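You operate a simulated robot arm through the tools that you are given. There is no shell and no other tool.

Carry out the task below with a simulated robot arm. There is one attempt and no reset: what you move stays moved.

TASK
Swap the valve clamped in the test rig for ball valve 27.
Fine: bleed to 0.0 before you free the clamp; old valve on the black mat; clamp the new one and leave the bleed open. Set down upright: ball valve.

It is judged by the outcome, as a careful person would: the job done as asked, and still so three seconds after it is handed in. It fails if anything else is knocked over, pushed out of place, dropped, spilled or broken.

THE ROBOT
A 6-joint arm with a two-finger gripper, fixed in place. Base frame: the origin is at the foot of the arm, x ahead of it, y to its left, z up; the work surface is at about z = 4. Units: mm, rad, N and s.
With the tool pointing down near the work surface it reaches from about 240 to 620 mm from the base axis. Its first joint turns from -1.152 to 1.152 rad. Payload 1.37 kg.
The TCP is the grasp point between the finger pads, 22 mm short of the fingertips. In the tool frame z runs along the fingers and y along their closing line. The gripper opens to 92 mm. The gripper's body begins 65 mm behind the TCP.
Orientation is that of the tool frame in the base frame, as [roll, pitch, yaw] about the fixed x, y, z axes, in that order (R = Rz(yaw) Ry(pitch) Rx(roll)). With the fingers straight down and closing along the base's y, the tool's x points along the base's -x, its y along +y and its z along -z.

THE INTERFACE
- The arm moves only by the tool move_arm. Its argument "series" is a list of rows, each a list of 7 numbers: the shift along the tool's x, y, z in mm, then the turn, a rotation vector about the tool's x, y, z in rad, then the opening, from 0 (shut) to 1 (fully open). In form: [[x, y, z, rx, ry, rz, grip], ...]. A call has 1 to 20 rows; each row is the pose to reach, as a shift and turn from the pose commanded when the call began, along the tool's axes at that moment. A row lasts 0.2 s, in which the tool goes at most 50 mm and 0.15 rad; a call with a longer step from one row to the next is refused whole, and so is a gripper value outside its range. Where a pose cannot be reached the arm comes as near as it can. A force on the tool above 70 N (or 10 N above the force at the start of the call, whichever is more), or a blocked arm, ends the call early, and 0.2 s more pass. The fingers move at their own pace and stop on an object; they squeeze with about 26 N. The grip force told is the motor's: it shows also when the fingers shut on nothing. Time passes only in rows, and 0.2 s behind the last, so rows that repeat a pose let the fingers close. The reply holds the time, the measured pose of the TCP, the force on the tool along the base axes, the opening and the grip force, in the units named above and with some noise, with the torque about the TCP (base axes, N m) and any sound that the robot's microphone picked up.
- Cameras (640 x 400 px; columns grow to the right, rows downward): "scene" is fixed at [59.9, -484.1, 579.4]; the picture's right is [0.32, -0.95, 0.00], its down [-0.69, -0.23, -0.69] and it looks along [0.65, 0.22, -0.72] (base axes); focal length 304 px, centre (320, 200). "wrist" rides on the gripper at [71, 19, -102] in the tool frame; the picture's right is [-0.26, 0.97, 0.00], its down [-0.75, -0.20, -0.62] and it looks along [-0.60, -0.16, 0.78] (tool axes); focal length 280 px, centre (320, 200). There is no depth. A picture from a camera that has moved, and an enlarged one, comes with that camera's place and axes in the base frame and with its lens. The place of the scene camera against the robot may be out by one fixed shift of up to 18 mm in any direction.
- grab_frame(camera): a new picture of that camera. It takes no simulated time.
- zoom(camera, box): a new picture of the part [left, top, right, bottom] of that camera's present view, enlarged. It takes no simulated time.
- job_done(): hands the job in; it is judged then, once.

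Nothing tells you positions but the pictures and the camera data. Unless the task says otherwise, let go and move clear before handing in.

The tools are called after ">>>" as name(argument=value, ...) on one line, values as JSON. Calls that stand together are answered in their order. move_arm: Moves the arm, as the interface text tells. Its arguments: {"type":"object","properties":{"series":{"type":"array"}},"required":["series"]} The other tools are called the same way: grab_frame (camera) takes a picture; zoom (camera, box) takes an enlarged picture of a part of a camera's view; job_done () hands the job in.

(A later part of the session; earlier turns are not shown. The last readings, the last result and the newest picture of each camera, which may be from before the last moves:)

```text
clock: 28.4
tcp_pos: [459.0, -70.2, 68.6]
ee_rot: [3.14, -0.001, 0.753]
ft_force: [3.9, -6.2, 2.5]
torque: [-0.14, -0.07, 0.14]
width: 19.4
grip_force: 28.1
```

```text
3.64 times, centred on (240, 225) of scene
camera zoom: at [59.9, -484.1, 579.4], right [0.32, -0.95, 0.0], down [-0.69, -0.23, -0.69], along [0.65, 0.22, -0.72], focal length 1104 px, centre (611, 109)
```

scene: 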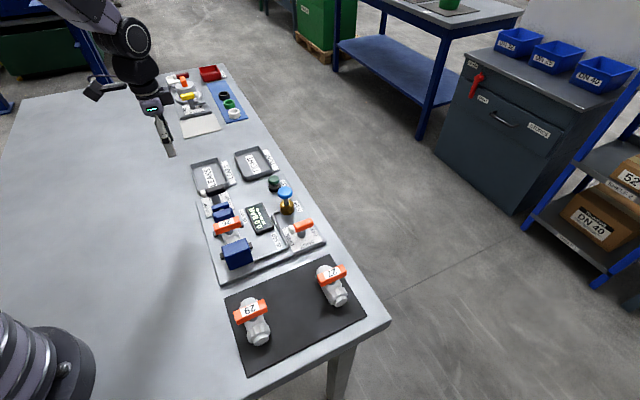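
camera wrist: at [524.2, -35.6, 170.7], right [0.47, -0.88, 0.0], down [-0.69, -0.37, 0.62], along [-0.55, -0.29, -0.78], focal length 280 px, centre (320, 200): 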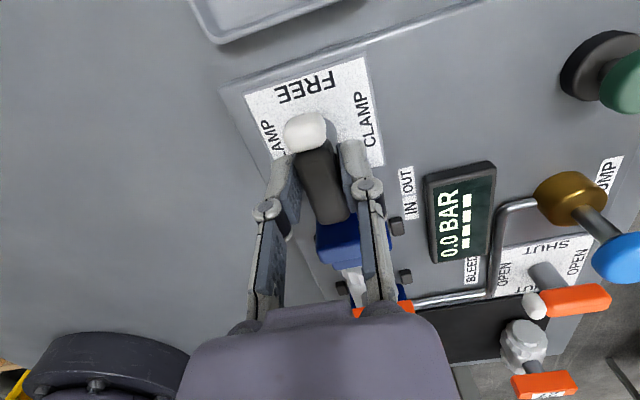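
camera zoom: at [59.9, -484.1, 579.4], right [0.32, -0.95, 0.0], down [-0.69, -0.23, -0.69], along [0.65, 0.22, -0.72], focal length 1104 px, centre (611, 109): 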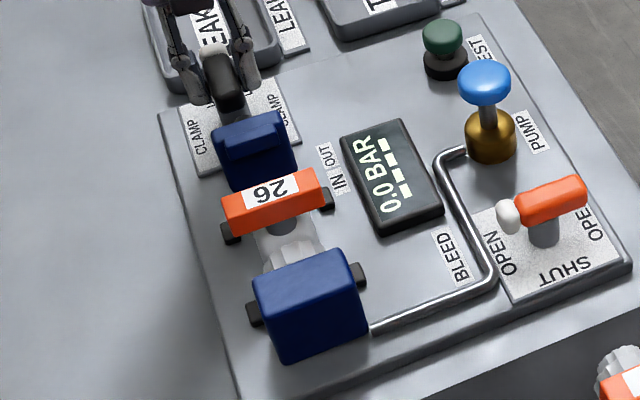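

One step was slightly too large; I'll resend it in smaller steps.

>>> move_arm(series=[[0, 0, 0, 0, 0, 0, 0.42], [0, 0, 0, 0, 0, 0, 0.42], [0, 0, 0, 0, 0, 0, 0.42], [0, 0, -40, 0, 0, 0, 0.42], [0, 0, -80, 0, 0, 0, 0.42], [0, 0, -120, 0, 0, 0, 0.42], [0, 0, -120, 0, 0, -0.13, 0.5], [0, 0, -120, 0, 0, -0.26, 0.5], [0, 0, -120, 0, 0, -0.39, 0.5], [0, 0, -120, 0, 0, -0.52, 0.5], [0, 0, -120, 0, 0, -0.65, 0.5], [0, 0, -120, 0, 0, -0.78, 0.5], [0, 0, -120, 0, 0, -0.91, 0.5], [0, 0, -120, 0, 0, -1.04, 0.5], [0, 0, -120, 0, 0, -1.17, 0.5], [0, 0, -120, 0, 0, -1.3, 0.5], [0, 0, -120, 0, 0, -1.43, 0.5], [0, 0, -120, 0, 0, -1.555, 0.5], [0, 0, -120, 0, 0, -1.555, 0.5]])

>>> grab_frame(camera="wrist")

>>> zoom(camera="scene", box=[190, 170, 290, 280])

```text
clock: 32.4
tcp_pos: [458.5, -69.7, 187.9]
ee_rot: [-3.141, 0.001, 2.314]
ft_force: [-0.3, 0.5, 0.3]
torque: [0.03, -0.02, 0.0]
width: 46.0
grip_force: 0.1
```

```text
taken
camera wrist: at [425.4, -4.0, 289.9], right [0.89, 0.46, 0.0], down [0.36, -0.69, 0.63], along [0.29, -0.56, -0.78], focal length 280 px, centre (320, 200)
```

wrist: 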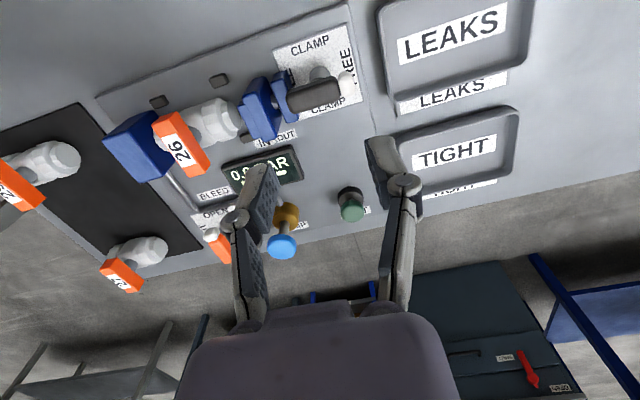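

```text
3.64 times, centred on (240, 225) of scene
camera zoom: at [59.9, -484.1, 579.4], right [0.32, -0.95, 0.0], down [-0.69, -0.23, -0.69], along [0.65, 0.22, -0.72], focal length 1104 px, centre (611, 109)
```

zoom: 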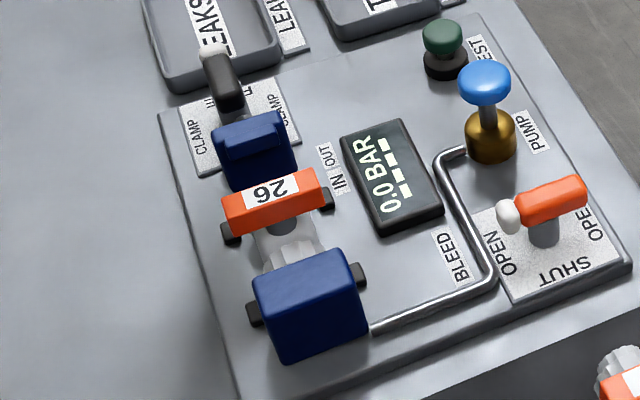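

Lever released on FREE; valve 26 stays seated in the cradle. Moving above the valve for a close look.

>>> move_arm(series=[[-2, -37, 0, 0, 0, 0, 0.5], [-4, -74, 0, 0, 0, 0, 0.5], [-6, -111.6, 10, 0, 0, 0, 0.5], [-6, -111.6, 18, 0, 0, 0, 0.5], [-6, -111.6, 18, 0, 0, 0, 0.5]])

>>> grab_frame(camera="wrist")

>>> zoom(camera="wrist", box=[200, 30, 400, 180])

```text
clock: 33.6
tcp_pos: [380.4, -149.0, 168.6]
ee_rot: [-3.141, 0.004, 2.312]
ft_force: [0.2, 0.2, 0.2]
torque: [-0.01, 0.0, -0.02]
width: 46.1
grip_force: 0.0
```

```text
taken
camera wrist: at [346.4, -83.7, 270.3], right [0.89, 0.46, 0.0], down [0.36, -0.69, 0.63], along [0.29, -0.56, -0.78], focal length 280 px, centre (320, 200)
```

wrist: 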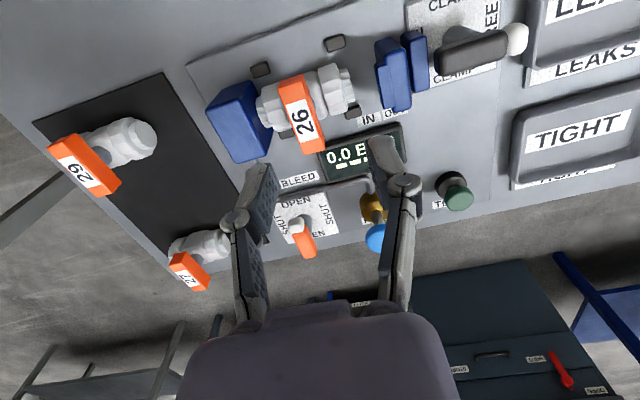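

```text
2.67 times, centred on (300, 105) of wrist
camera zoom: at [346.4, -83.7, 270.3], right [0.89, 0.46, 0.0], down [0.36, -0.69, 0.63], along [0.29, -0.56, -0.78], focal length 748 px, centre (373, 453)
```

zoom: 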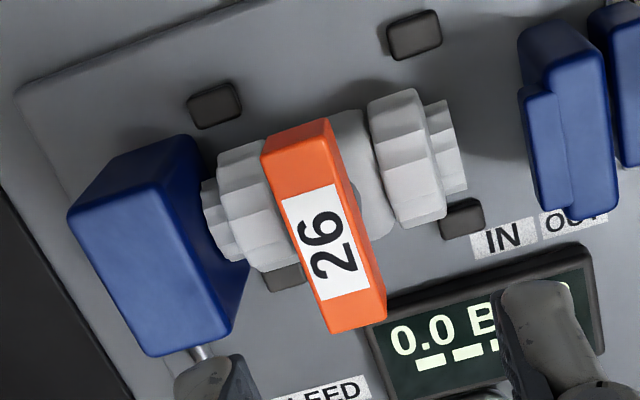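

Now clearly visible: valve 26's orange handle is centred near (374,-163), about z 68, crosswise on top. I plan to lift it by the handle (fingers closing along the valve axis). Descending partway to measure its height.

>>> move_arm(series=[[-3, -7, 20, 0, 0, 0, 0.45], [-6, -14, 40, 0, 0, 0, 0.45], [-6, -14, 58, 0, 0, 0, 0.45], [-6, -14, 58, 0, 0, 0, 0.45]])

>>> grab_frame(camera="wrist")

>>> zoom(camera="wrist", box=[230, 60, 410, 195])

>>> zoom(camera="scene", box=[190, 180, 290, 280])

```text
clock: 34.6
tcp_pos: [373.6, -162.4, 110.6]
ee_rot: [-3.141, 0.003, 2.31]
ft_force: [-0.4, 0.1, -0.5]
torque: [0.0, 0.02, -0.01]
width: 41.6
grip_force: 0.2
```

```text
taken
camera wrist: at [340.5, -97.7, 213.1], right [0.89, 0.46, 0.0], down [0.36, -0.69, 0.63], along [0.29, -0.56, -0.78], focal length 280 px, centre (320, 200)
```

wrist: 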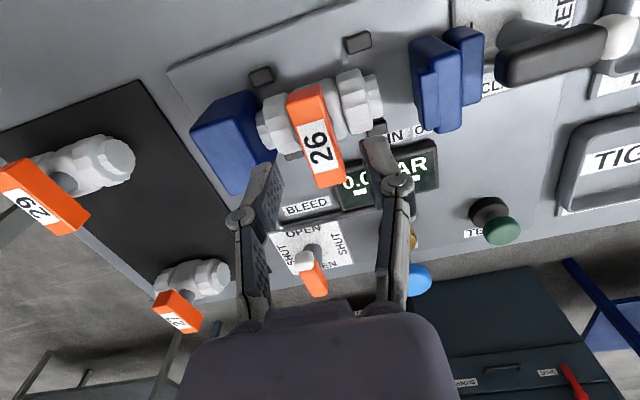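

```text
2.96 times, centred on (320, 128) of wrist
camera zoom: at [340.5, -97.7, 213.1], right [0.89, 0.46, 0.0], down [0.36, -0.69, 0.63], along [0.29, -0.56, -0.78], focal length 831 px, centre (320, 415)
```

zoom: 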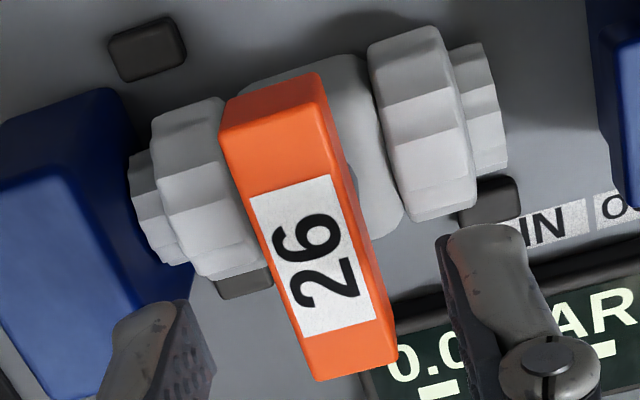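

```text
4.00 times, centred on (240, 230) of scene
camera zoom: at [59.9, -484.1, 579.4], right [0.32, -0.95, 0.0], down [-0.69, -0.23, -0.69], along [0.65, 0.22, -0.72], focal length 1215 px, centre (640, 80)
```

zoom: 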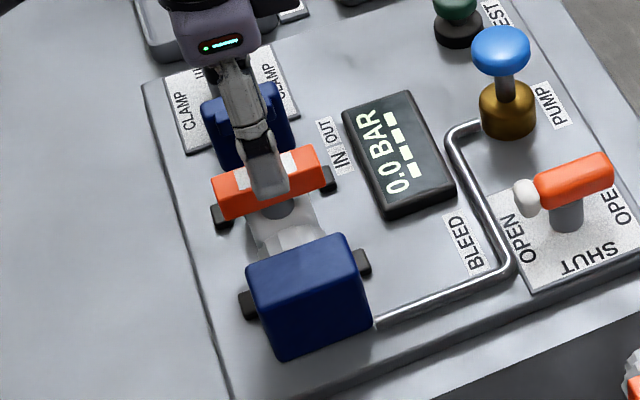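

The handle top is at z≈75, centred at (373,-162.7) right under the TCP; the nuts top out near z 54. I'll descend to TCP z≈79 (tips ≈57) and grip the handle.

>>> move_arm(series=[[0, 0, 12, 0, 0, 0, 0.45], [0, 0, 24, 0, 0, 0, 0.45], [0, 0, 31.5, 0, 0, 0, 0.45], [0, 0, 31.5, 0, 0, 0, 0.45]])

>>> grab_frame(camera="wrist")

>>> zoom(camera="scene", box=[200, 190, 280, 270])

```text
clock: 35.6
tcp_pos: [372.8, -162.9, 79.8]
ee_rot: [3.141, 0.001, 2.31]
ft_force: [-0.4, -0.6, 0.6]
torque: [0.02, 0.03, 0.02]
width: 41.6
grip_force: 0.0
```

```text
taken
camera wrist: at [341.3, -97.9, 182.0], right [0.89, 0.46, 0.0], down [0.36, -0.69, 0.63], along [0.29, -0.56, -0.78], focal length 280 px, centre (320, 200)
```

wrist: 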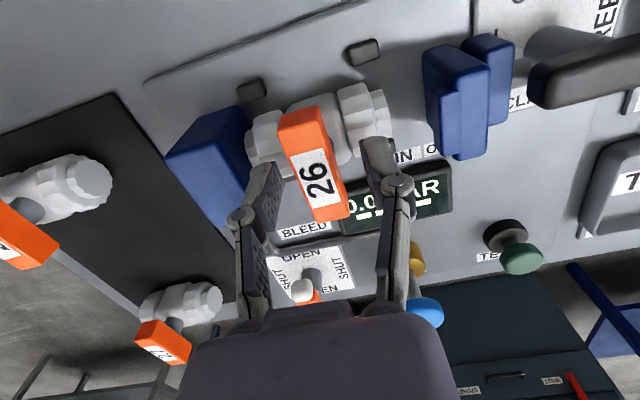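

```text
5.00 times, centred on (240, 230) of scene
camera zoom: at [59.9, -484.1, 579.4], right [0.32, -0.95, 0.0], down [-0.69, -0.23, -0.69], along [0.65, 0.22, -0.72], focal length 1518 px, centre (720, 50)
```

zoom: 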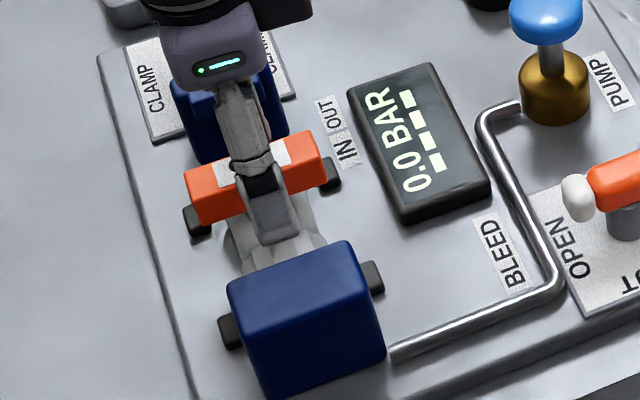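

Fingers straddle the handle with no contact below. Closing, then a small test lift.

>>> move_arm(series=[[0, 0, 0, 0, 0, 0, 0.1], [0, 0, 0, 0, 0, 0, 0.05], [0, 0, 0, 0, 0, 0, 0.05], [0, 0, 0, 0, 0, 0, 0.05], [0, 0, -2, 0, 0, 0, 0.05], [0, 0, -5, 0, 0, 0, 0.05], [0, 0, -8, 0, 0, 0, 0.05], [0, 0, -8, 0, 0, 0, 0.05]])

>>> grab_frame(camera="wrist")

>>> zoom(camera="scene", box=[200, 190, 280, 270])

```text
clock: 37.4
tcp_pos: [372.9, -162.7, 88.4]
ee_rot: [3.14, 0.0, 2.312]
ft_force: [-0.8, 0.1, -0.8]
torque: [0.02, 0.03, 0.0]
width: 17.7
grip_force: 26.2
```

```text
taken
camera wrist: at [341.0, -97.7, 190.6], right [0.89, 0.46, 0.0], down [0.36, -0.69, 0.63], along [0.29, -0.56, -0.78], focal length 280 px, centre (320, 200)
```

wrist: 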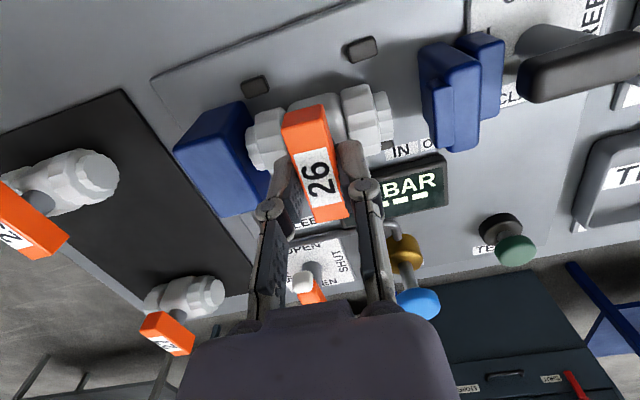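

```text
5.00 times, centred on (240, 230) of scene
camera zoom: at [59.9, -484.1, 579.4], right [0.32, -0.95, 0.0], down [-0.69, -0.23, -0.69], along [0.65, 0.22, -0.72], focal length 1518 px, centre (720, 50)
```

zoom: 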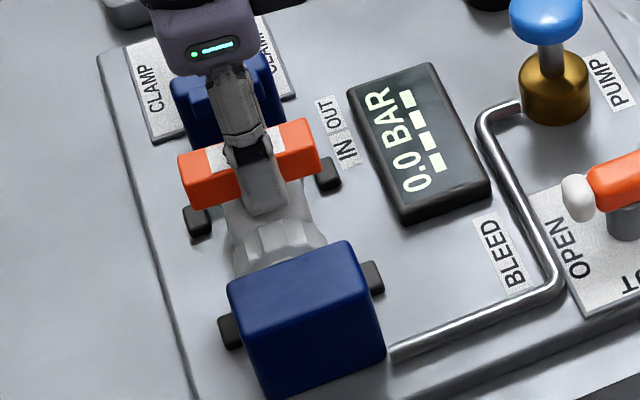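

Valve 26 lifted cleanly. Raising it well above the rig and carrying it over the free middle of the black mat for a look.

>>> move_arm(series=[[0, 0, -25, 0, 0, 0, 0.05], [0, 0, -50, 0, 0, 0, 0.05], [0, 0, -75, 0, 0, 0, 0.05], [0, 0, -95, 0, 0, 0, 0.05], [-10, -25, -100, 0, 0, 0, 0.05], [-19, -50, -100, 0, 0, 0, 0.05], [-28, -75, -100, 0, 0, 0, 0.05], [-37, -100, -100, 0, 0, 0, 0.05], [-46, -125, -100, 0, 0, 0, 0.05], [-55, -150, -100, 0, 0, 0, 0.05], [-64, -175, -100, 0, 0, 0, 0.05], [-70, -193, -100, 0, 0, 0, 0.05], [-70, -193, -100, 0, 0, 0, 0.05]])

>>> grab_frame(camera="wrist")

>>> grab_frame(camera="scene")

```text
clock: 40.2
tcp_pos: [279.1, -345.3, 188.0]
ee_rot: [-3.14, 0.002, 2.314]
ft_force: [-0.9, 0.2, -1.5]
torque: [0.01, -0.01, -0.01]
width: 17.8
grip_force: 26.1
```

```text
taken
camera wrist: at [245.4, -279.5, 290.2], right [0.89, 0.46, 0.0], down [0.36, -0.69, 0.63], along [0.29, -0.56, -0.78], focal length 280 px, centre (320, 200)
```

wrist: 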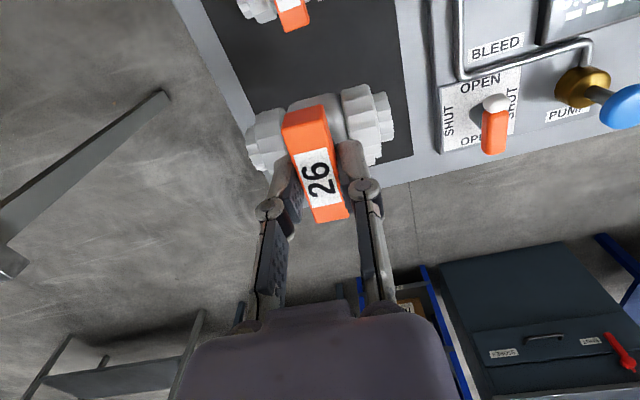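

```text
taken
```

scene: 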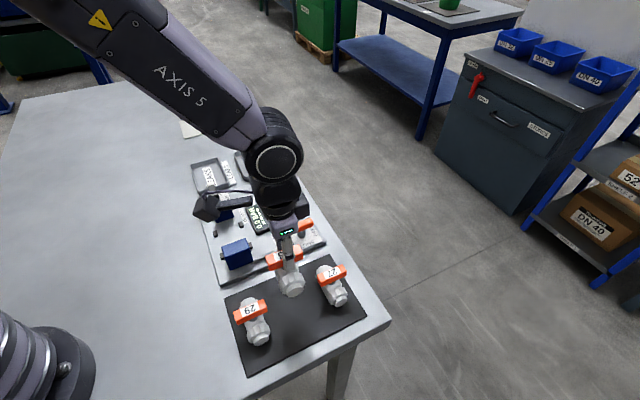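

The middle of the mat (about (280,-343)) is free between valves 29 and 27, with roughly 19 mm gaps on each side. Lowering valve 26 there, stopping above contact height.

>>> move_arm(series=[[0.8, 2.1, 20, 0, 0, 0, 0.05], [0.8, 2.1, 45, 0, 0, 0, 0.05], [0.8, 2.1, 70, 0, 0, 0, 0.05], [0.8, 2.1, 90, 0, 0, 0, 0.05], [0.8, 2.1, 103, 0, 0, 0, 0.05], [0.8, 2.1, 103, 0, 0, 0, 0.05]])

>>> zoom(camera="scene", box=[210, 240, 380, 370])

>>> grab_frame(camera="wrist")

```text
clock: 41.6
tcp_pos: [279.6, -342.3, 85.5]
ee_rot: [3.141, 0.003, 2.312]
ft_force: [0.0, 0.2, -2.2]
torque: [0.01, 0.0, 0.0]
width: 17.6
grip_force: 26.2
```

```text
3.08 times, centred on (295, 305) of scene
camera zoom: at [59.9, -484.2, 579.4], right [0.32, -0.95, 0.0], down [-0.69, -0.23, -0.69], along [0.65, 0.22, -0.72], focal length 934 px, centre (397, -123)
```

zoom: 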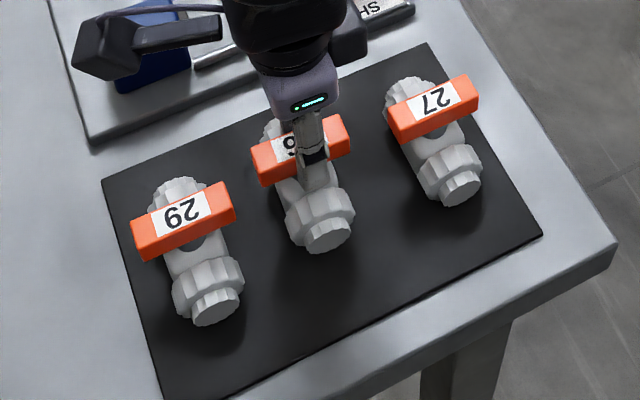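

```text
taken
camera wrist: at [247.2, -277.3, 187.2], right [0.89, 0.46, 0.0], down [0.36, -0.69, 0.63], along [0.29, -0.56, -0.78], focal length 280 px, centre (320, 200)
```

wrist: 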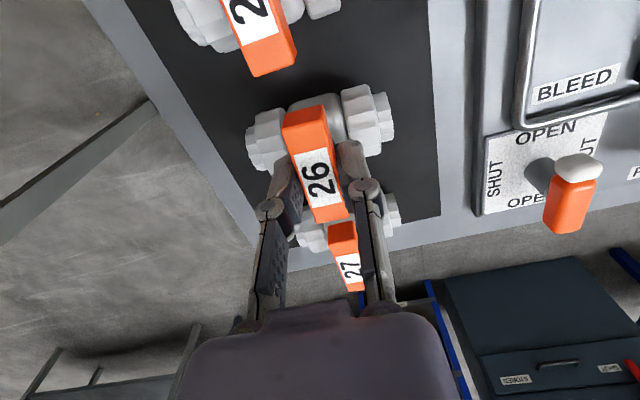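

Well clear of both neighbours. Lowering gently toward contact.

>>> move_arm(series=[[0, 0, 5, 0, 0, 0, 0.05], [0, 0, 10, 0, 0, 0, 0.05], [0, 0, 12, 0, 0, 0, 0.05], [0, 0, 12, 0, 0, 0, 0.05]])

>>> move_arm(series=[[0, 0, 1, 0, 0, 0, 0.05], [0, 0, 2, 0, 0, 0, 0.05], [0, 0, 2, 0, 0, 0, 0.05]])

>>> zoom(camera="scene", box=[240, 250, 340, 340])

```text
clock: 42.6
tcp_pos: [279.7, -343.8, 73.3]
ee_rot: [-3.141, 0.0, 2.312]
ft_force: [-0.4, -1.6, -2.2]
torque: [0.03, 0.0, 0.03]
width: 17.5
grip_force: 26.6
```

```text
clock: 43.4
tcp_pos: [280.0, -343.4, 72.5]
ee_rot: [-3.14, 0.001, 2.315]
ft_force: [-5.1, 5.6, 21.0]
torque: [0.22, 0.16, 0.02]
width: 17.6
grip_force: 26.1
```

```text
4.44 times, centred on (290, 295) of scene
camera zoom: at [59.8, -484.1, 579.5], right [0.32, -0.95, 0.0], down [-0.69, -0.23, -0.69], along [0.65, 0.22, -0.72], focal length 1350 px, centre (453, -222)
```

zoom: 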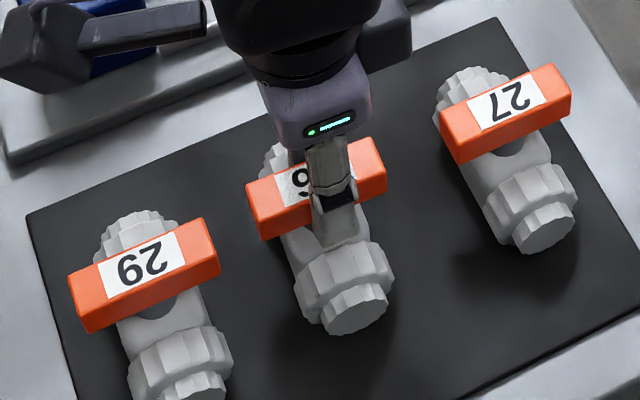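

Contact felt at z≈72.5 — valve 26 is seated on the mat. Relieving the pressure and releasing.

>>> move_arm(series=[[0, 0, -0.8, 0, 0, 0, 0.05], [0, 0, -0.8, 0, 0, 0, 0.2], [0, 0, -0.8, 0, 0, 0, 0.3], [0, 0, -0.8, 0, 0, 0, 0.42], [0, 0, -0.8, 0, 0, 0, 0.42], [0, 0, -15, 0, 0, 0, 0.42], [0, 0, -35, 0, 0, 0, 0.42], [0, 0, -65, 0, 0, 0, 0.42], [0, 0, -100, 0, 0, 0, 0.42], [0, 0, -100, 0, 0, 0, 0.42]])

>>> grab_frame(camera="wrist")

>>> zoom(camera="scene", box=[210, 240, 380, 370])

```text
clock: 45.6
tcp_pos: [280.2, -343.1, 172.6]
ee_rot: [-3.141, 0.003, 2.312]
ft_force: [0.5, 0.4, 0.7]
torque: [0.0, 0.01, 0.02]
width: 38.6
grip_force: 0.1
```

```text
taken
camera wrist: at [247.6, -277.7, 274.3], right [0.89, 0.46, 0.0], down [0.36, -0.69, 0.63], along [0.29, -0.56, -0.78], focal length 280 px, centre (320, 200)
```

wrist: 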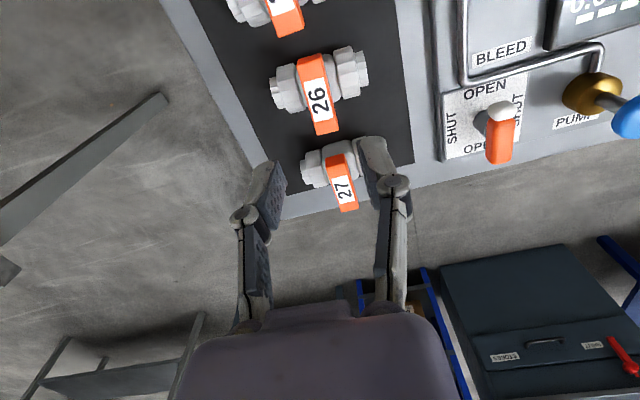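

```text
3.08 times, centred on (295, 305) of scene
camera zoom: at [59.9, -484.1, 579.4], right [0.32, -0.95, 0.0], down [-0.69, -0.23, -0.69], along [0.65, 0.22, -0.72], focal length 934 px, centre (397, -123)
```

zoom: 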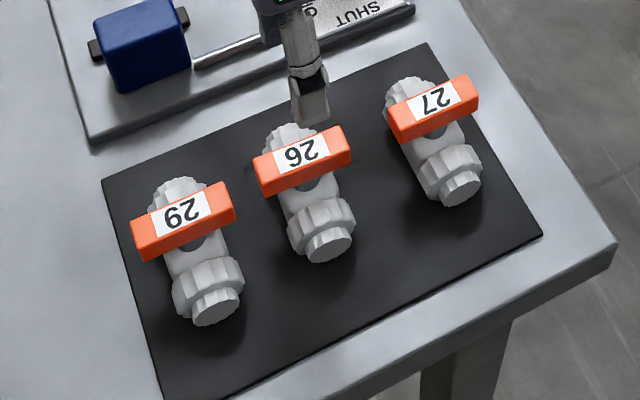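

Valve 26 stands upright on the mat. Now measuring valve 27's exact place and angle.

>>> zoom(camera="wrist", box=[250, 40, 410, 220])

```text
2.22 times, centred on (330, 130) of wrist
camera zoom: at [247.6, -277.7, 274.3], right [0.89, 0.46, 0.0], down [0.36, -0.69, 0.63], along [0.29, -0.56, -0.78], focal length 623 px, centre (298, 356)
```

zoom: 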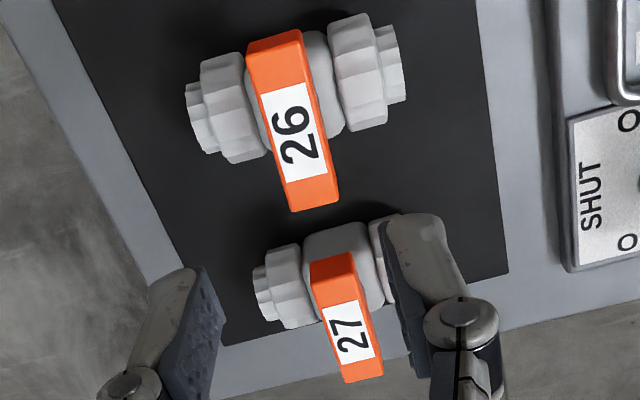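

Valve 27's handle is centred near (336,-403.5), axis ≈45°. Moving above it.

>>> move_arm(series=[[-28, 0, 0, 0, 0, -0.02, 0.45], [-56, 0, 0, 0, 0, -0.04, 0.45], [-82.3, 0.4, 15, 0, 0, -0.042, 0.45], [-82.3, 0.4, 40, 0, 0, -0.042, 0.45], [-82.3, 0.4, 60, 0, 0, -0.042, 0.45], [-82.3, 0.4, 60, 0, 0, -0.042, 0.45]])

>>> zoom(camera="wrist", box=[230, 60, 410, 195])

>>> zoom(camera="scene", box=[260, 220, 380, 330])

```text
clock: 47.0
tcp_pos: [336.9, -403.5, 110.8]
ee_rot: [3.142, 0.002, 2.354]
ft_force: [1.5, -0.1, 0.2]
torque: [-0.04, 0.01, 0.01]
width: 41.6
grip_force: 0.0
```

```text
2.96 times, centred on (320, 128) of wrist
camera zoom: at [301.1, -339.2, 213.1], right [0.87, 0.5, 0.0], down [0.39, -0.68, 0.63], along [0.31, -0.54, -0.78], focal length 831 px, centre (320, 415)
```

zoom: 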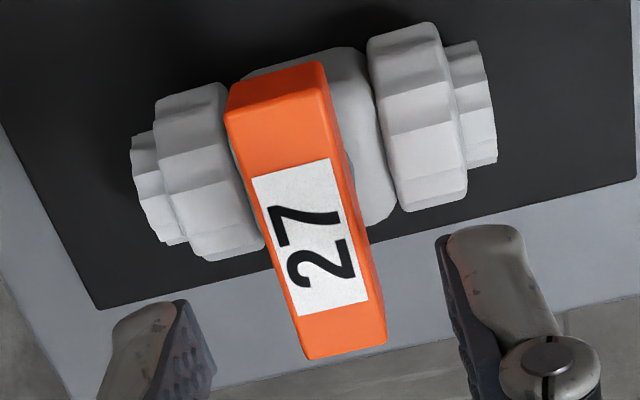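

```text
3.64 times, centred on (320, 275) of scene
camera zoom: at [59.9, -484.1, 579.4], right [0.32, -0.95, 0.0], down [-0.69, -0.23, -0.69], along [0.65, 0.22, -0.72], focal length 1104 px, centre (320, -73)
```

zoom: 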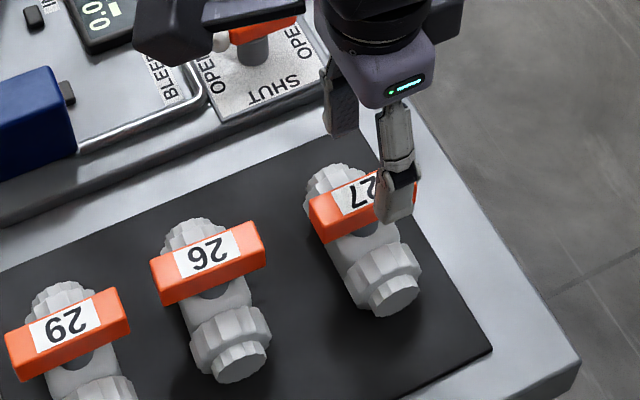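

Position confirmed; a small yaw trim (~2.5°) squares the pads with the handle. Descending to grip height.

>>> move_arm(series=[[0.9, -0.2, 12, 0, 0, 0.045, 0.45], [0.9, -0.2, 26, 0, 0, 0.045, 0.45], [0.9, -0.2, 38, 0, 0, 0.045, 0.45], [0.9, -0.2, 38, 0, 0, 0.045, 0.45]])

>>> zoom(camera="wrist", box=[230, 80, 410, 215])

>>> zoom(camera="scene", box=[260, 220, 380, 330])

```text
clock: 48.0
tcp_pos: [335.5, -402.0, 73.4]
ee_rot: [-3.141, 0.003, 2.309]
ft_force: [-0.2, 0.0, 0.4]
torque: [0.0, 0.0, -0.01]
width: 41.3
grip_force: 0.1
```

```text
2.96 times, centred on (320, 148) of wrist
camera zoom: at [302.6, -337.6, 175.3], right [0.89, 0.46, 0.0], down [0.35, -0.69, 0.63], along [0.29, -0.56, -0.78], focal length 831 px, centre (320, 356)
```

zoom: 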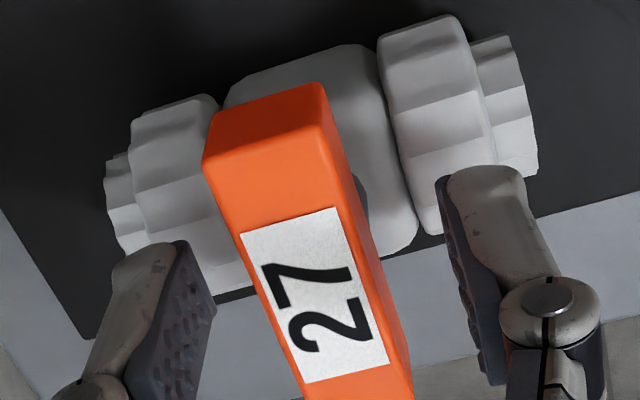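

```text
3.64 times, centred on (320, 275) of scene
camera zoom: at [59.9, -484.1, 579.4], right [0.32, -0.95, 0.0], down [-0.69, -0.23, -0.69], along [0.65, 0.22, -0.72], focal length 1104 px, centre (320, -73)
```

zoom: 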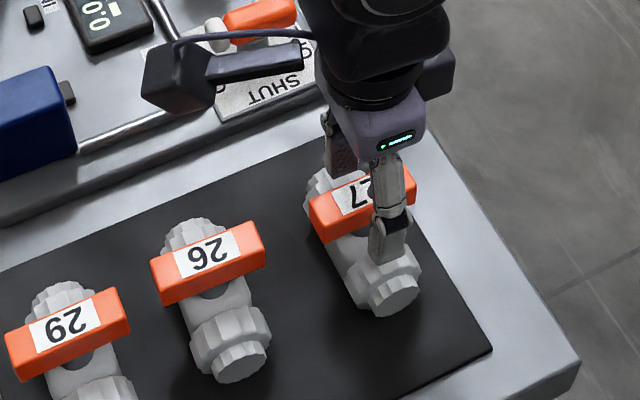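

Closing on valve 27's handle and doing a test lift.

>>> move_arm(series=[[0, 0, 0, 0, 0, 0, 0.1], [0, 0, 0, 0, 0, 0, 0.05], [0, 0, 0, 0, 0, 0, 0.05], [0, 0, 0, 0, 0, 0, 0.05], [0, 0, 0, 0, 0, 0, 0.05]])

>>> move_arm(series=[[0, 0, -3, 0, 0, 0, 0.05], [0, 0, -8, 0, 0, 0, 0.05], [0, 0, -14, 0, 0, 0, 0.05], [0, 0, -20, 0, 0, 0, 0.05], [0, 0, -20, 0, 0, 0, 0.05]])

>>> grab_frame(camera="wrist")

>>> zoom(camera="scene", box=[260, 220, 380, 330])

```text
clock: 49.2
tcp_pos: [335.2, -403.7, 73.2]
ee_rot: [-3.142, 0.002, 2.308]
ft_force: [-0.9, -0.4, 1.4]
torque: [-0.05, 0.01, 0.0]
width: 17.4
grip_force: 26.1
```

```text
clock: 50.4
tcp_pos: [334.3, -403.8, 93.3]
ee_rot: [3.14, 0.001, 2.309]
ft_force: [0.0, 0.6, -1.7]
torque: [0.04, -0.02, 0.0]
width: 17.6
grip_force: 25.6
```

```text
taken
camera wrist: at [302.1, -337.5, 195.7], right [0.89, 0.46, 0.0], down [0.35, -0.69, 0.63], along [0.29, -0.56, -0.78], focal length 280 px, centre (320, 200)
```

wrist: 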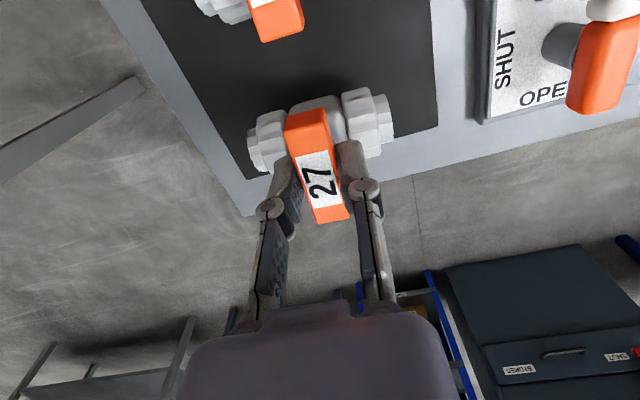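

```text
3.64 times, centred on (320, 275) of scene
camera zoom: at [59.9, -484.2, 579.4], right [0.32, -0.95, 0.0], down [-0.69, -0.23, -0.69], along [0.65, 0.22, -0.72], focal length 1104 px, centre (320, -73)
```

zoom: 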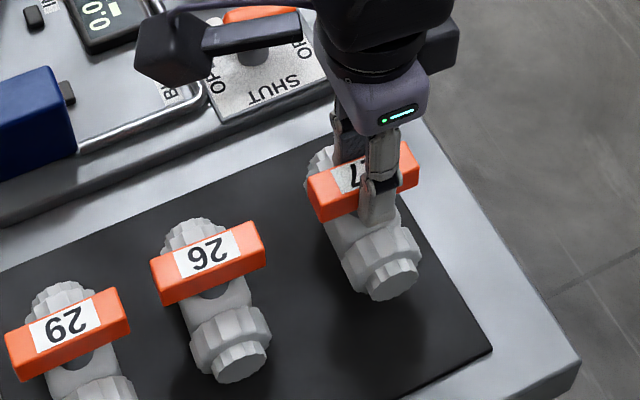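

>>> zoom(camera="wrist", box=[230, 80, 410, 230])

```text
2.67 times, centred on (320, 155) of wrist
camera zoom: at [302.1, -337.5, 195.7], right [0.89, 0.46, 0.0], down [0.35, -0.69, 0.63], along [0.29, -0.56, -0.78], focal length 748 px, centre (320, 320)
```

zoom: 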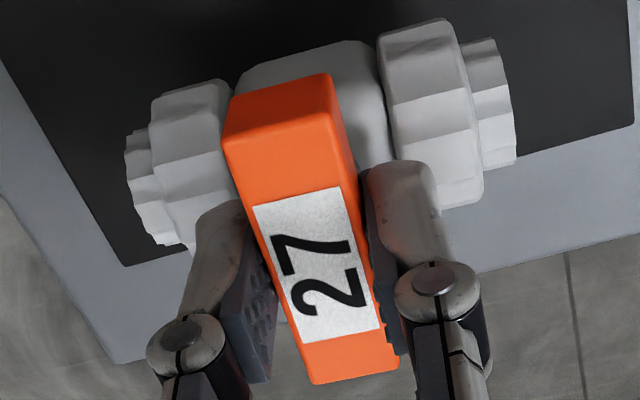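

Valve 27 is held centrally in the grip, same pose as 26 was. Lifting it and carrying it over the rig cradle at (373,-162).

>>> move_arm(series=[[0, 0, -25, 0, 0, 0, 0.05], [0, 0, -50, 0, 0, 0, 0.05], [0, 0, -75, 0, 0, 0, 0.05], [0, 0, -97, 0, 0, 0, 0.05], [15, 19, -97, 0, 0, 0, 0.05], [30.5, 38, -97, 0, 0, 0, 0.05], [46, 57, -97, 0, 0, 0, 0.05], [61, 77, -97, 0, 0, 0, 0.05], [76, 96, -97, 0, 0, 0, 0.05], [91.5, 115, -97, 0, 0, 0, 0.05], [107, 134, -97, 0, 0, 0, 0.05], [122, 153, -97, 0, 0, 0, 0.05], [137, 172, -97, 0, 0, 0, 0.05], [152.5, 191.5, -97, 0, 0, 0, 0.05], [152.5, 191.5, -97, 0, 0, 0, 0.05], [152.5, 191.5, -97, 0, 0, 0, 0.05]])

>>> grab_frame(camera="wrist")

>>> grab_frame(camera="scene")

```text
clock: 53.8
tcp_pos: [373.3, -162.0, 190.7]
ee_rot: [3.141, 0.002, 2.311]
ft_force: [0.6, -1.0, -1.0]
torque: [-0.02, 0.01, 0.03]
width: 17.6
grip_force: 25.7
```

```text
taken
camera wrist: at [340.5, -96.3, 292.5], right [0.89, 0.46, 0.0], down [0.35, -0.69, 0.63], along [0.29, -0.56, -0.78], focal length 280 px, centre (320, 200)
```

wrist: 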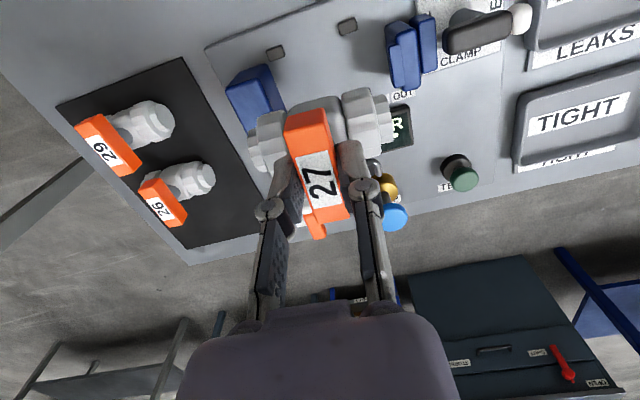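

```text
taken
```

scene: 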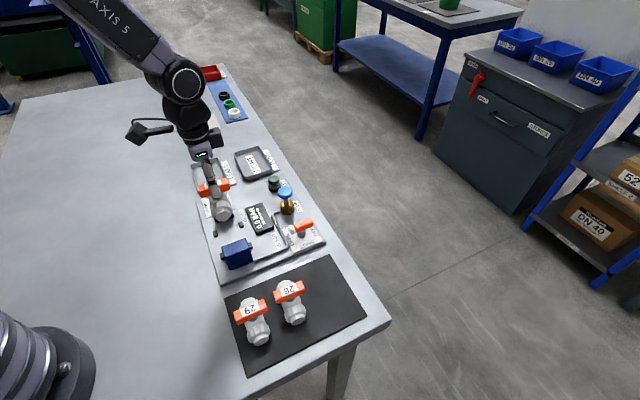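

Over the cradle. Lowering to just above seat height.

>>> move_arm(series=[[0, 0, 22, 0, 0, 0, 0.05], [0, 0, 44, 0, 0, 0, 0.05], [0, 0, 66, 0, 0, 0, 0.05], [0, 0, 84, 0, 0, 0, 0.05], [0, 0, 98, 0, 0, 0, 0.05], [0, 0, 98, 0, 0, 0, 0.05]])

>>> grab_frame(camera="wrist")

>>> zoom(camera="scene", box=[200, 190, 280, 270])

```text
clock: 55.2
tcp_pos: [373.9, -161.7, 91.4]
ee_rot: [-3.14, 0.002, 2.309]
ft_force: [0.5, -0.3, -1.6]
torque: [0.01, 0.0, 0.02]
width: 17.5
grip_force: 26.1
```

```text
taken
camera wrist: at [341.7, -96.1, 194.0], right [0.89, 0.46, 0.0], down [0.36, -0.69, 0.63], along [0.29, -0.56, -0.78], focal length 280 px, centre (320, 200)
```

wrist: 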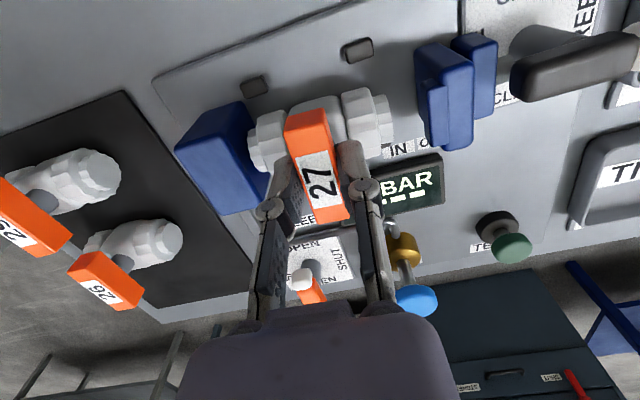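

```text
5.00 times, centred on (240, 230) of scene
camera zoom: at [59.9, -484.1, 579.4], right [0.32, -0.95, 0.0], down [-0.69, -0.23, -0.69], along [0.65, 0.22, -0.72], focal length 1518 px, centre (720, 50)
```

zoom: 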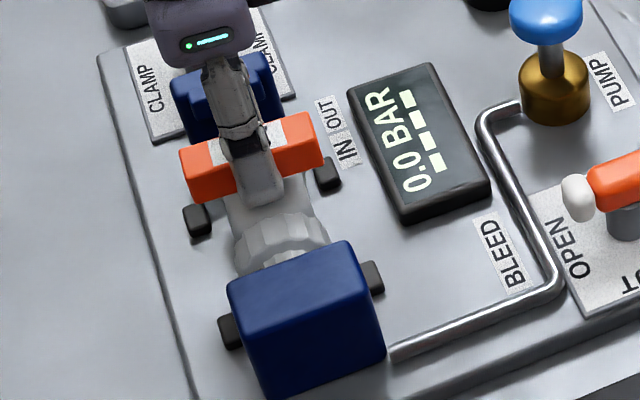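

It lines up exactly as 26 did. Lowering the last centimetre with contact checks.

>>> move_arm(series=[[0, 0, 3, 0, 0, 0, 0.05], [0, 0, 6, 0, 0, 0, 0.05], [0, 0, 9, 0, 0, 0, 0.05], [0, 0, 9, 0, 0, 0, 0.05]])

>>> move_arm(series=[[0, 0, 1, 0, 0, 0, 0.05], [0, 0, 1.5, 0, 0, 0, 0.05], [0, 0, 1.5, 0, 0, 0, 0.05]])

```text
clock: 56.2
tcp_pos: [374.6, -161.7, 84.0]
ee_rot: [3.141, 0.001, 2.308]
ft_force: [-0.5, 0.3, -2.2]
torque: [0.01, 0.0, 0.01]
width: 17.3
grip_force: 25.7
```

```text
clock: 57.0
tcp_pos: [373.1, -161.0, 82.2]
ee_rot: [3.141, 0.003, 2.308]
ft_force: [-0.2, 0.5, -1.7]
torque: [0.0, -0.01, 0.02]
width: 17.4
grip_force: 25.9
```

>>> move_arm(series=[[0, 0, 0.7, 0, 0, 0, 0.05], [0, 0, 1.2, 0, 0, 0, 0.05], [0, 0, 1.2, 0, 0, 0, 0.05]])

>>> zoom(camera="scene", box=[200, 190, 280, 270])

```text
clock: 57.8
tcp_pos: [374.6, -159.8, 81.6]
ee_rot: [-3.141, 0.002, 2.308]
ft_force: [-7.5, 0.3, 25.3]
torque: [0.08, 0.29, -0.03]
width: 17.7
grip_force: 25.7
```

```text
5.00 times, centred on (240, 230) of scene
camera zoom: at [59.8, -484.1, 579.5], right [0.32, -0.95, 0.0], down [-0.69, -0.23, -0.69], along [0.65, 0.22, -0.72], focal length 1518 px, centre (720, 50)
```

zoom: 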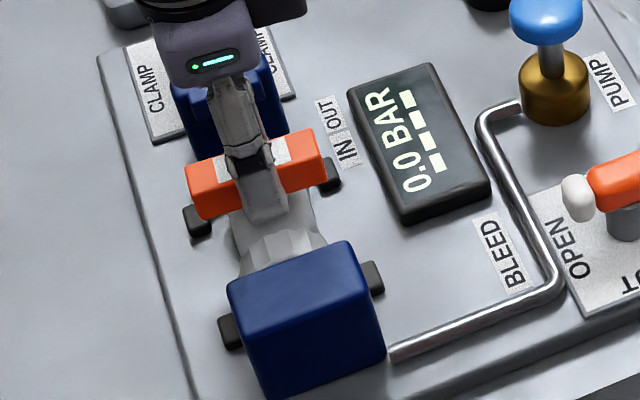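

Contact at about the same height as 26's seat. Relieving pressure, releasing, and rising to check.

>>> move_arm(series=[[0, 0, -0.6, 0, 0, 0, 0.05], [0, 0, -0.6, 0, 0, 0, 0.2], [0, 0, -0.6, 0, 0, 0, 0.3], [0, 0, -0.6, 0, 0, 0, 0.45], [0, 0, -0.6, 0, 0, 0, 0.45], [0, 0, -15, 0, 0, 0, 0.45], [0, 0, -30, 0, 0, 0, 0.45], [0, 0, -30, 0, 0, 0, 0.45]])

>>> zoom(camera="wrist", box=[200, 50, 440, 210])

>>> zoom(camera="scene", box=[200, 190, 280, 270])

```text
clock: 59.6
tcp_pos: [374.3, -160.6, 110.7]
ee_rot: [3.141, 0.002, 2.31]
ft_force: [-0.5, -0.3, 0.3]
torque: [0.01, 0.0, -0.01]
width: 41.3
grip_force: 0.1
```

```text
2.50 times, centred on (320, 130) of wrist
camera zoom: at [341.0, -95.9, 212.5], right [0.89, 0.46, 0.0], down [0.35, -0.69, 0.63], along [0.29, -0.56, -0.78], focal length 701 px, centre (320, 375)
```

zoom: 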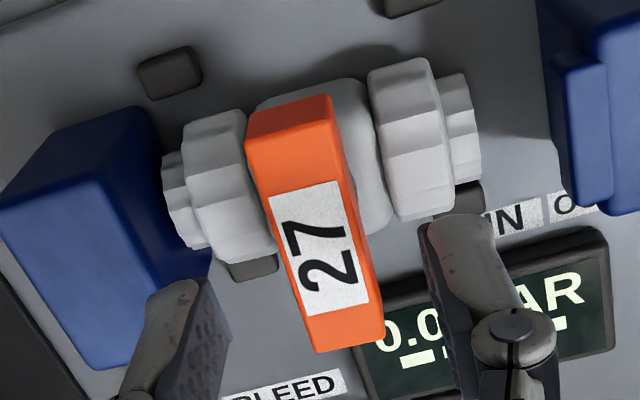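

```text
5.00 times, centred on (240, 230) of scene
camera zoom: at [59.9, -484.1, 579.4], right [0.32, -0.95, 0.0], down [-0.69, -0.23, -0.69], along [0.65, 0.22, -0.72], focal length 1518 px, centre (720, 50)
```

zoom: 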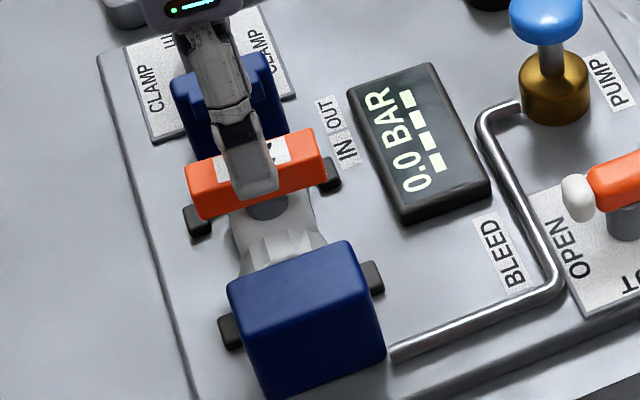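

Valve 27 is seated upright in the cradle, close to the fixed jaw. Next: back to the clamp lever, with the wrist turned to grip its bar in the FREE position.

>>> move_arm(series=[[0, 0, -40, 0, 0, 0, 0.42], [0, 0, -77, 0, 0, 0, 0.42], [1, 12, -77, 0, 0, 0.13, 0.42], [2, 24, -77, 0, 0, 0.26, 0.42], [3, 36, -77, 0, 0, 0.39, 0.42], [4, 48, -77, 0, 0, 0.52, 0.42], [5, 60, -77, 0, 0, 0.65, 0.42], [6, 72, -77, 0, 0, 0.78, 0.42], [7, 84, -77, 0, 0, 0.91, 0.42], [8, 96, -77, 0, 0, 1.04, 0.42], [9, 108, -77, 0, 0, 1.17, 0.42], [10, 118, -77, 0, 0, 1.3, 0.42], [10, 123.8, -77, 0, 0, 1.43, 0.42], [10, 123.8, -77, 0, 0, 1.556, 0.42], [10, 123.8, -77, 0, 0, 1.556, 0.42]])

>>> zoom(camera="wrist", box=[220, 30, 420, 230])

>>> zoom(camera="scene", box=[190, 160, 290, 260])

```text
clock: 62.8
tcp_pos: [458.0, -70.1, 186.7]
ee_rot: [3.14, 0.0, 0.75]
ft_force: [-0.9, -0.4, 0.1]
torque: [0.01, 0.02, 0.01]
width: 38.7
grip_force: 0.1
```

```text
2.00 times, centred on (320, 130) of wrist
camera zoom: at [524.4, -35.9, 290.1], right [0.47, -0.88, 0.0], down [-0.69, -0.36, 0.62], along [-0.55, -0.29, -0.78], focal length 561 px, centre (320, 340)
```

zoom: 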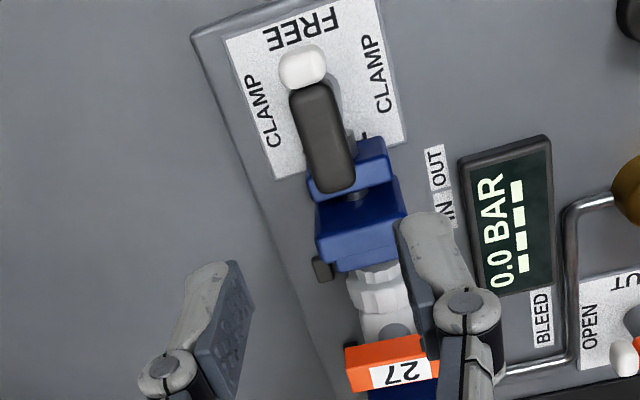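

```text
4.00 times, centred on (240, 210) of scene
camera zoom: at [59.9, -484.1, 579.4], right [0.32, -0.95, 0.0], down [-0.69, -0.23, -0.69], along [0.65, 0.22, -0.72], focal length 1215 px, centre (640, 160)
```

zoom: 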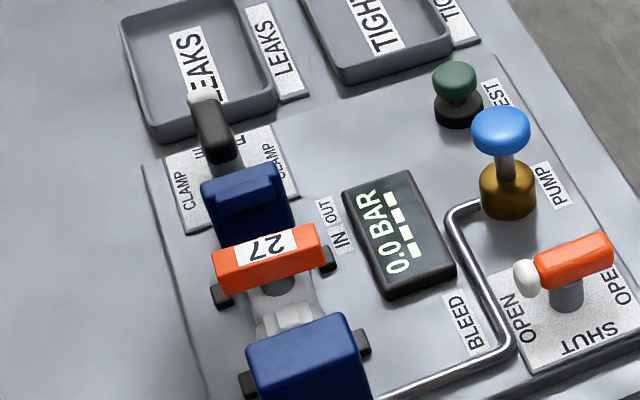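

The lever is where I left it. Descending around the bar and gripping it.

>>> move_arm(series=[[0.9, 0.4, 35, 0, 0, 0, 0.42], [0.9, 0.4, 70, 0, 0, 0, 0.42], [0.9, 0.4, 95, 0, 0, 0, 0.42], [0.9, 0.4, 110, 0, 0, 0, 0.42], [0.9, 0.4, 118.5, 0, 0, 0, 0.42], [0.9, 0.4, 118.5, 0, 0, 0, 0.42], [0.9, 0.4, 118.5, 0, 0, 0, 0.1], [0.9, 0.4, 118.5, 0, 0, 0, 0.1], [0.9, 0.4, 118.5, 0, 0, 0, 0.1], [0.9, 0.4, 118.5, 0, 0, 0, 0.1]])

>>> zoom(camera="scene", box=[190, 160, 290, 260])

>>> grab_frame(camera="wrist")

```text
clock: 65.0
tcp_pos: [459.2, -70.0, 69.7]
ee_rot: [3.141, 0.001, 0.753]
ft_force: [-6.2, 11.6, 2.4]
torque: [0.2, 0.15, -0.01]
width: 19.7
grip_force: 27.6
```

```text
4.00 times, centred on (240, 210) of scene
camera zoom: at [59.9, -484.1, 579.4], right [0.32, -0.95, 0.0], down [-0.69, -0.23, -0.69], along [0.65, 0.22, -0.72], focal length 1215 px, centre (640, 160)
```

zoom: 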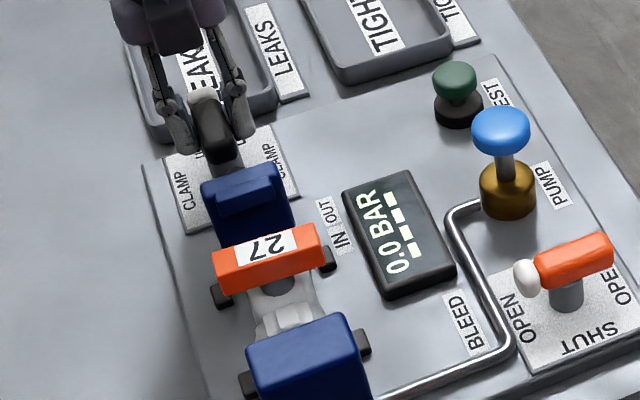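

```text
taken
camera wrist: at [525.2, -35.3, 170.8], right [0.47, -0.88, 0.0], down [-0.69, -0.37, 0.63], along [-0.55, -0.29, -0.78], focal length 280 px, centre (320, 200)
```

wrist: 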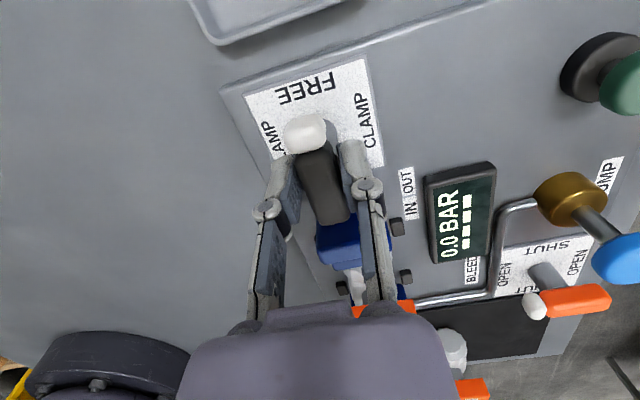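

Gripped at 19.7 mm. Turning it counter-clockwise back toward CLAMP, in stages.

>>> move_arm(series=[[0, 0, 0, 0, 0, -0.11, 0.1], [0, 0, 0, 0, 0, -0.22, 0.1], [0, 0, 0, 0, 0, -0.33, 0.1], [0, 0, 0, 0, 0, -0.44, 0.1], [0, 0, 0, 0, 0, -0.55, 0.1], [0, 0, 0, 0, 0, -0.66, 0.1], [0, 0, 0, 0, 0, -0.77, 0.1], [0, 0, 0, 0, 0, -0.77, 0.1]])

>>> zoom(camera="scene", box=[190, 160, 290, 260])

```text
clock: 66.8
tcp_pos: [459.1, -70.2, 69.5]
ee_rot: [-3.14, 0.0, 1.525]
ft_force: [-13.6, 25.6, 2.0]
torque: [0.64, 0.33, -0.09]
width: 19.9
grip_force: 27.8
```

```text
4.00 times, centred on (240, 210) of scene
camera zoom: at [59.9, -484.2, 579.4], right [0.32, -0.95, 0.0], down [-0.69, -0.23, -0.69], along [0.65, 0.22, -0.72], focal length 1215 px, centre (640, 160)
```

zoom: 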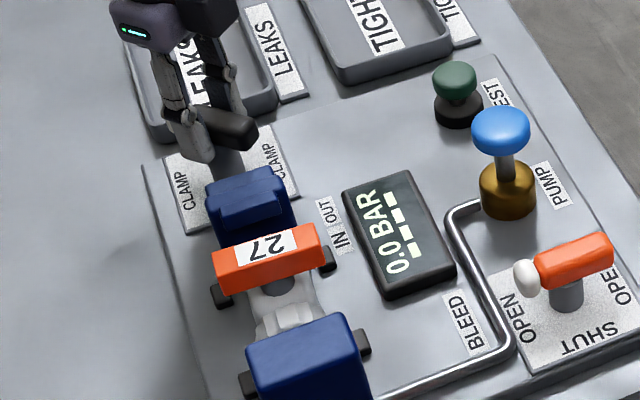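

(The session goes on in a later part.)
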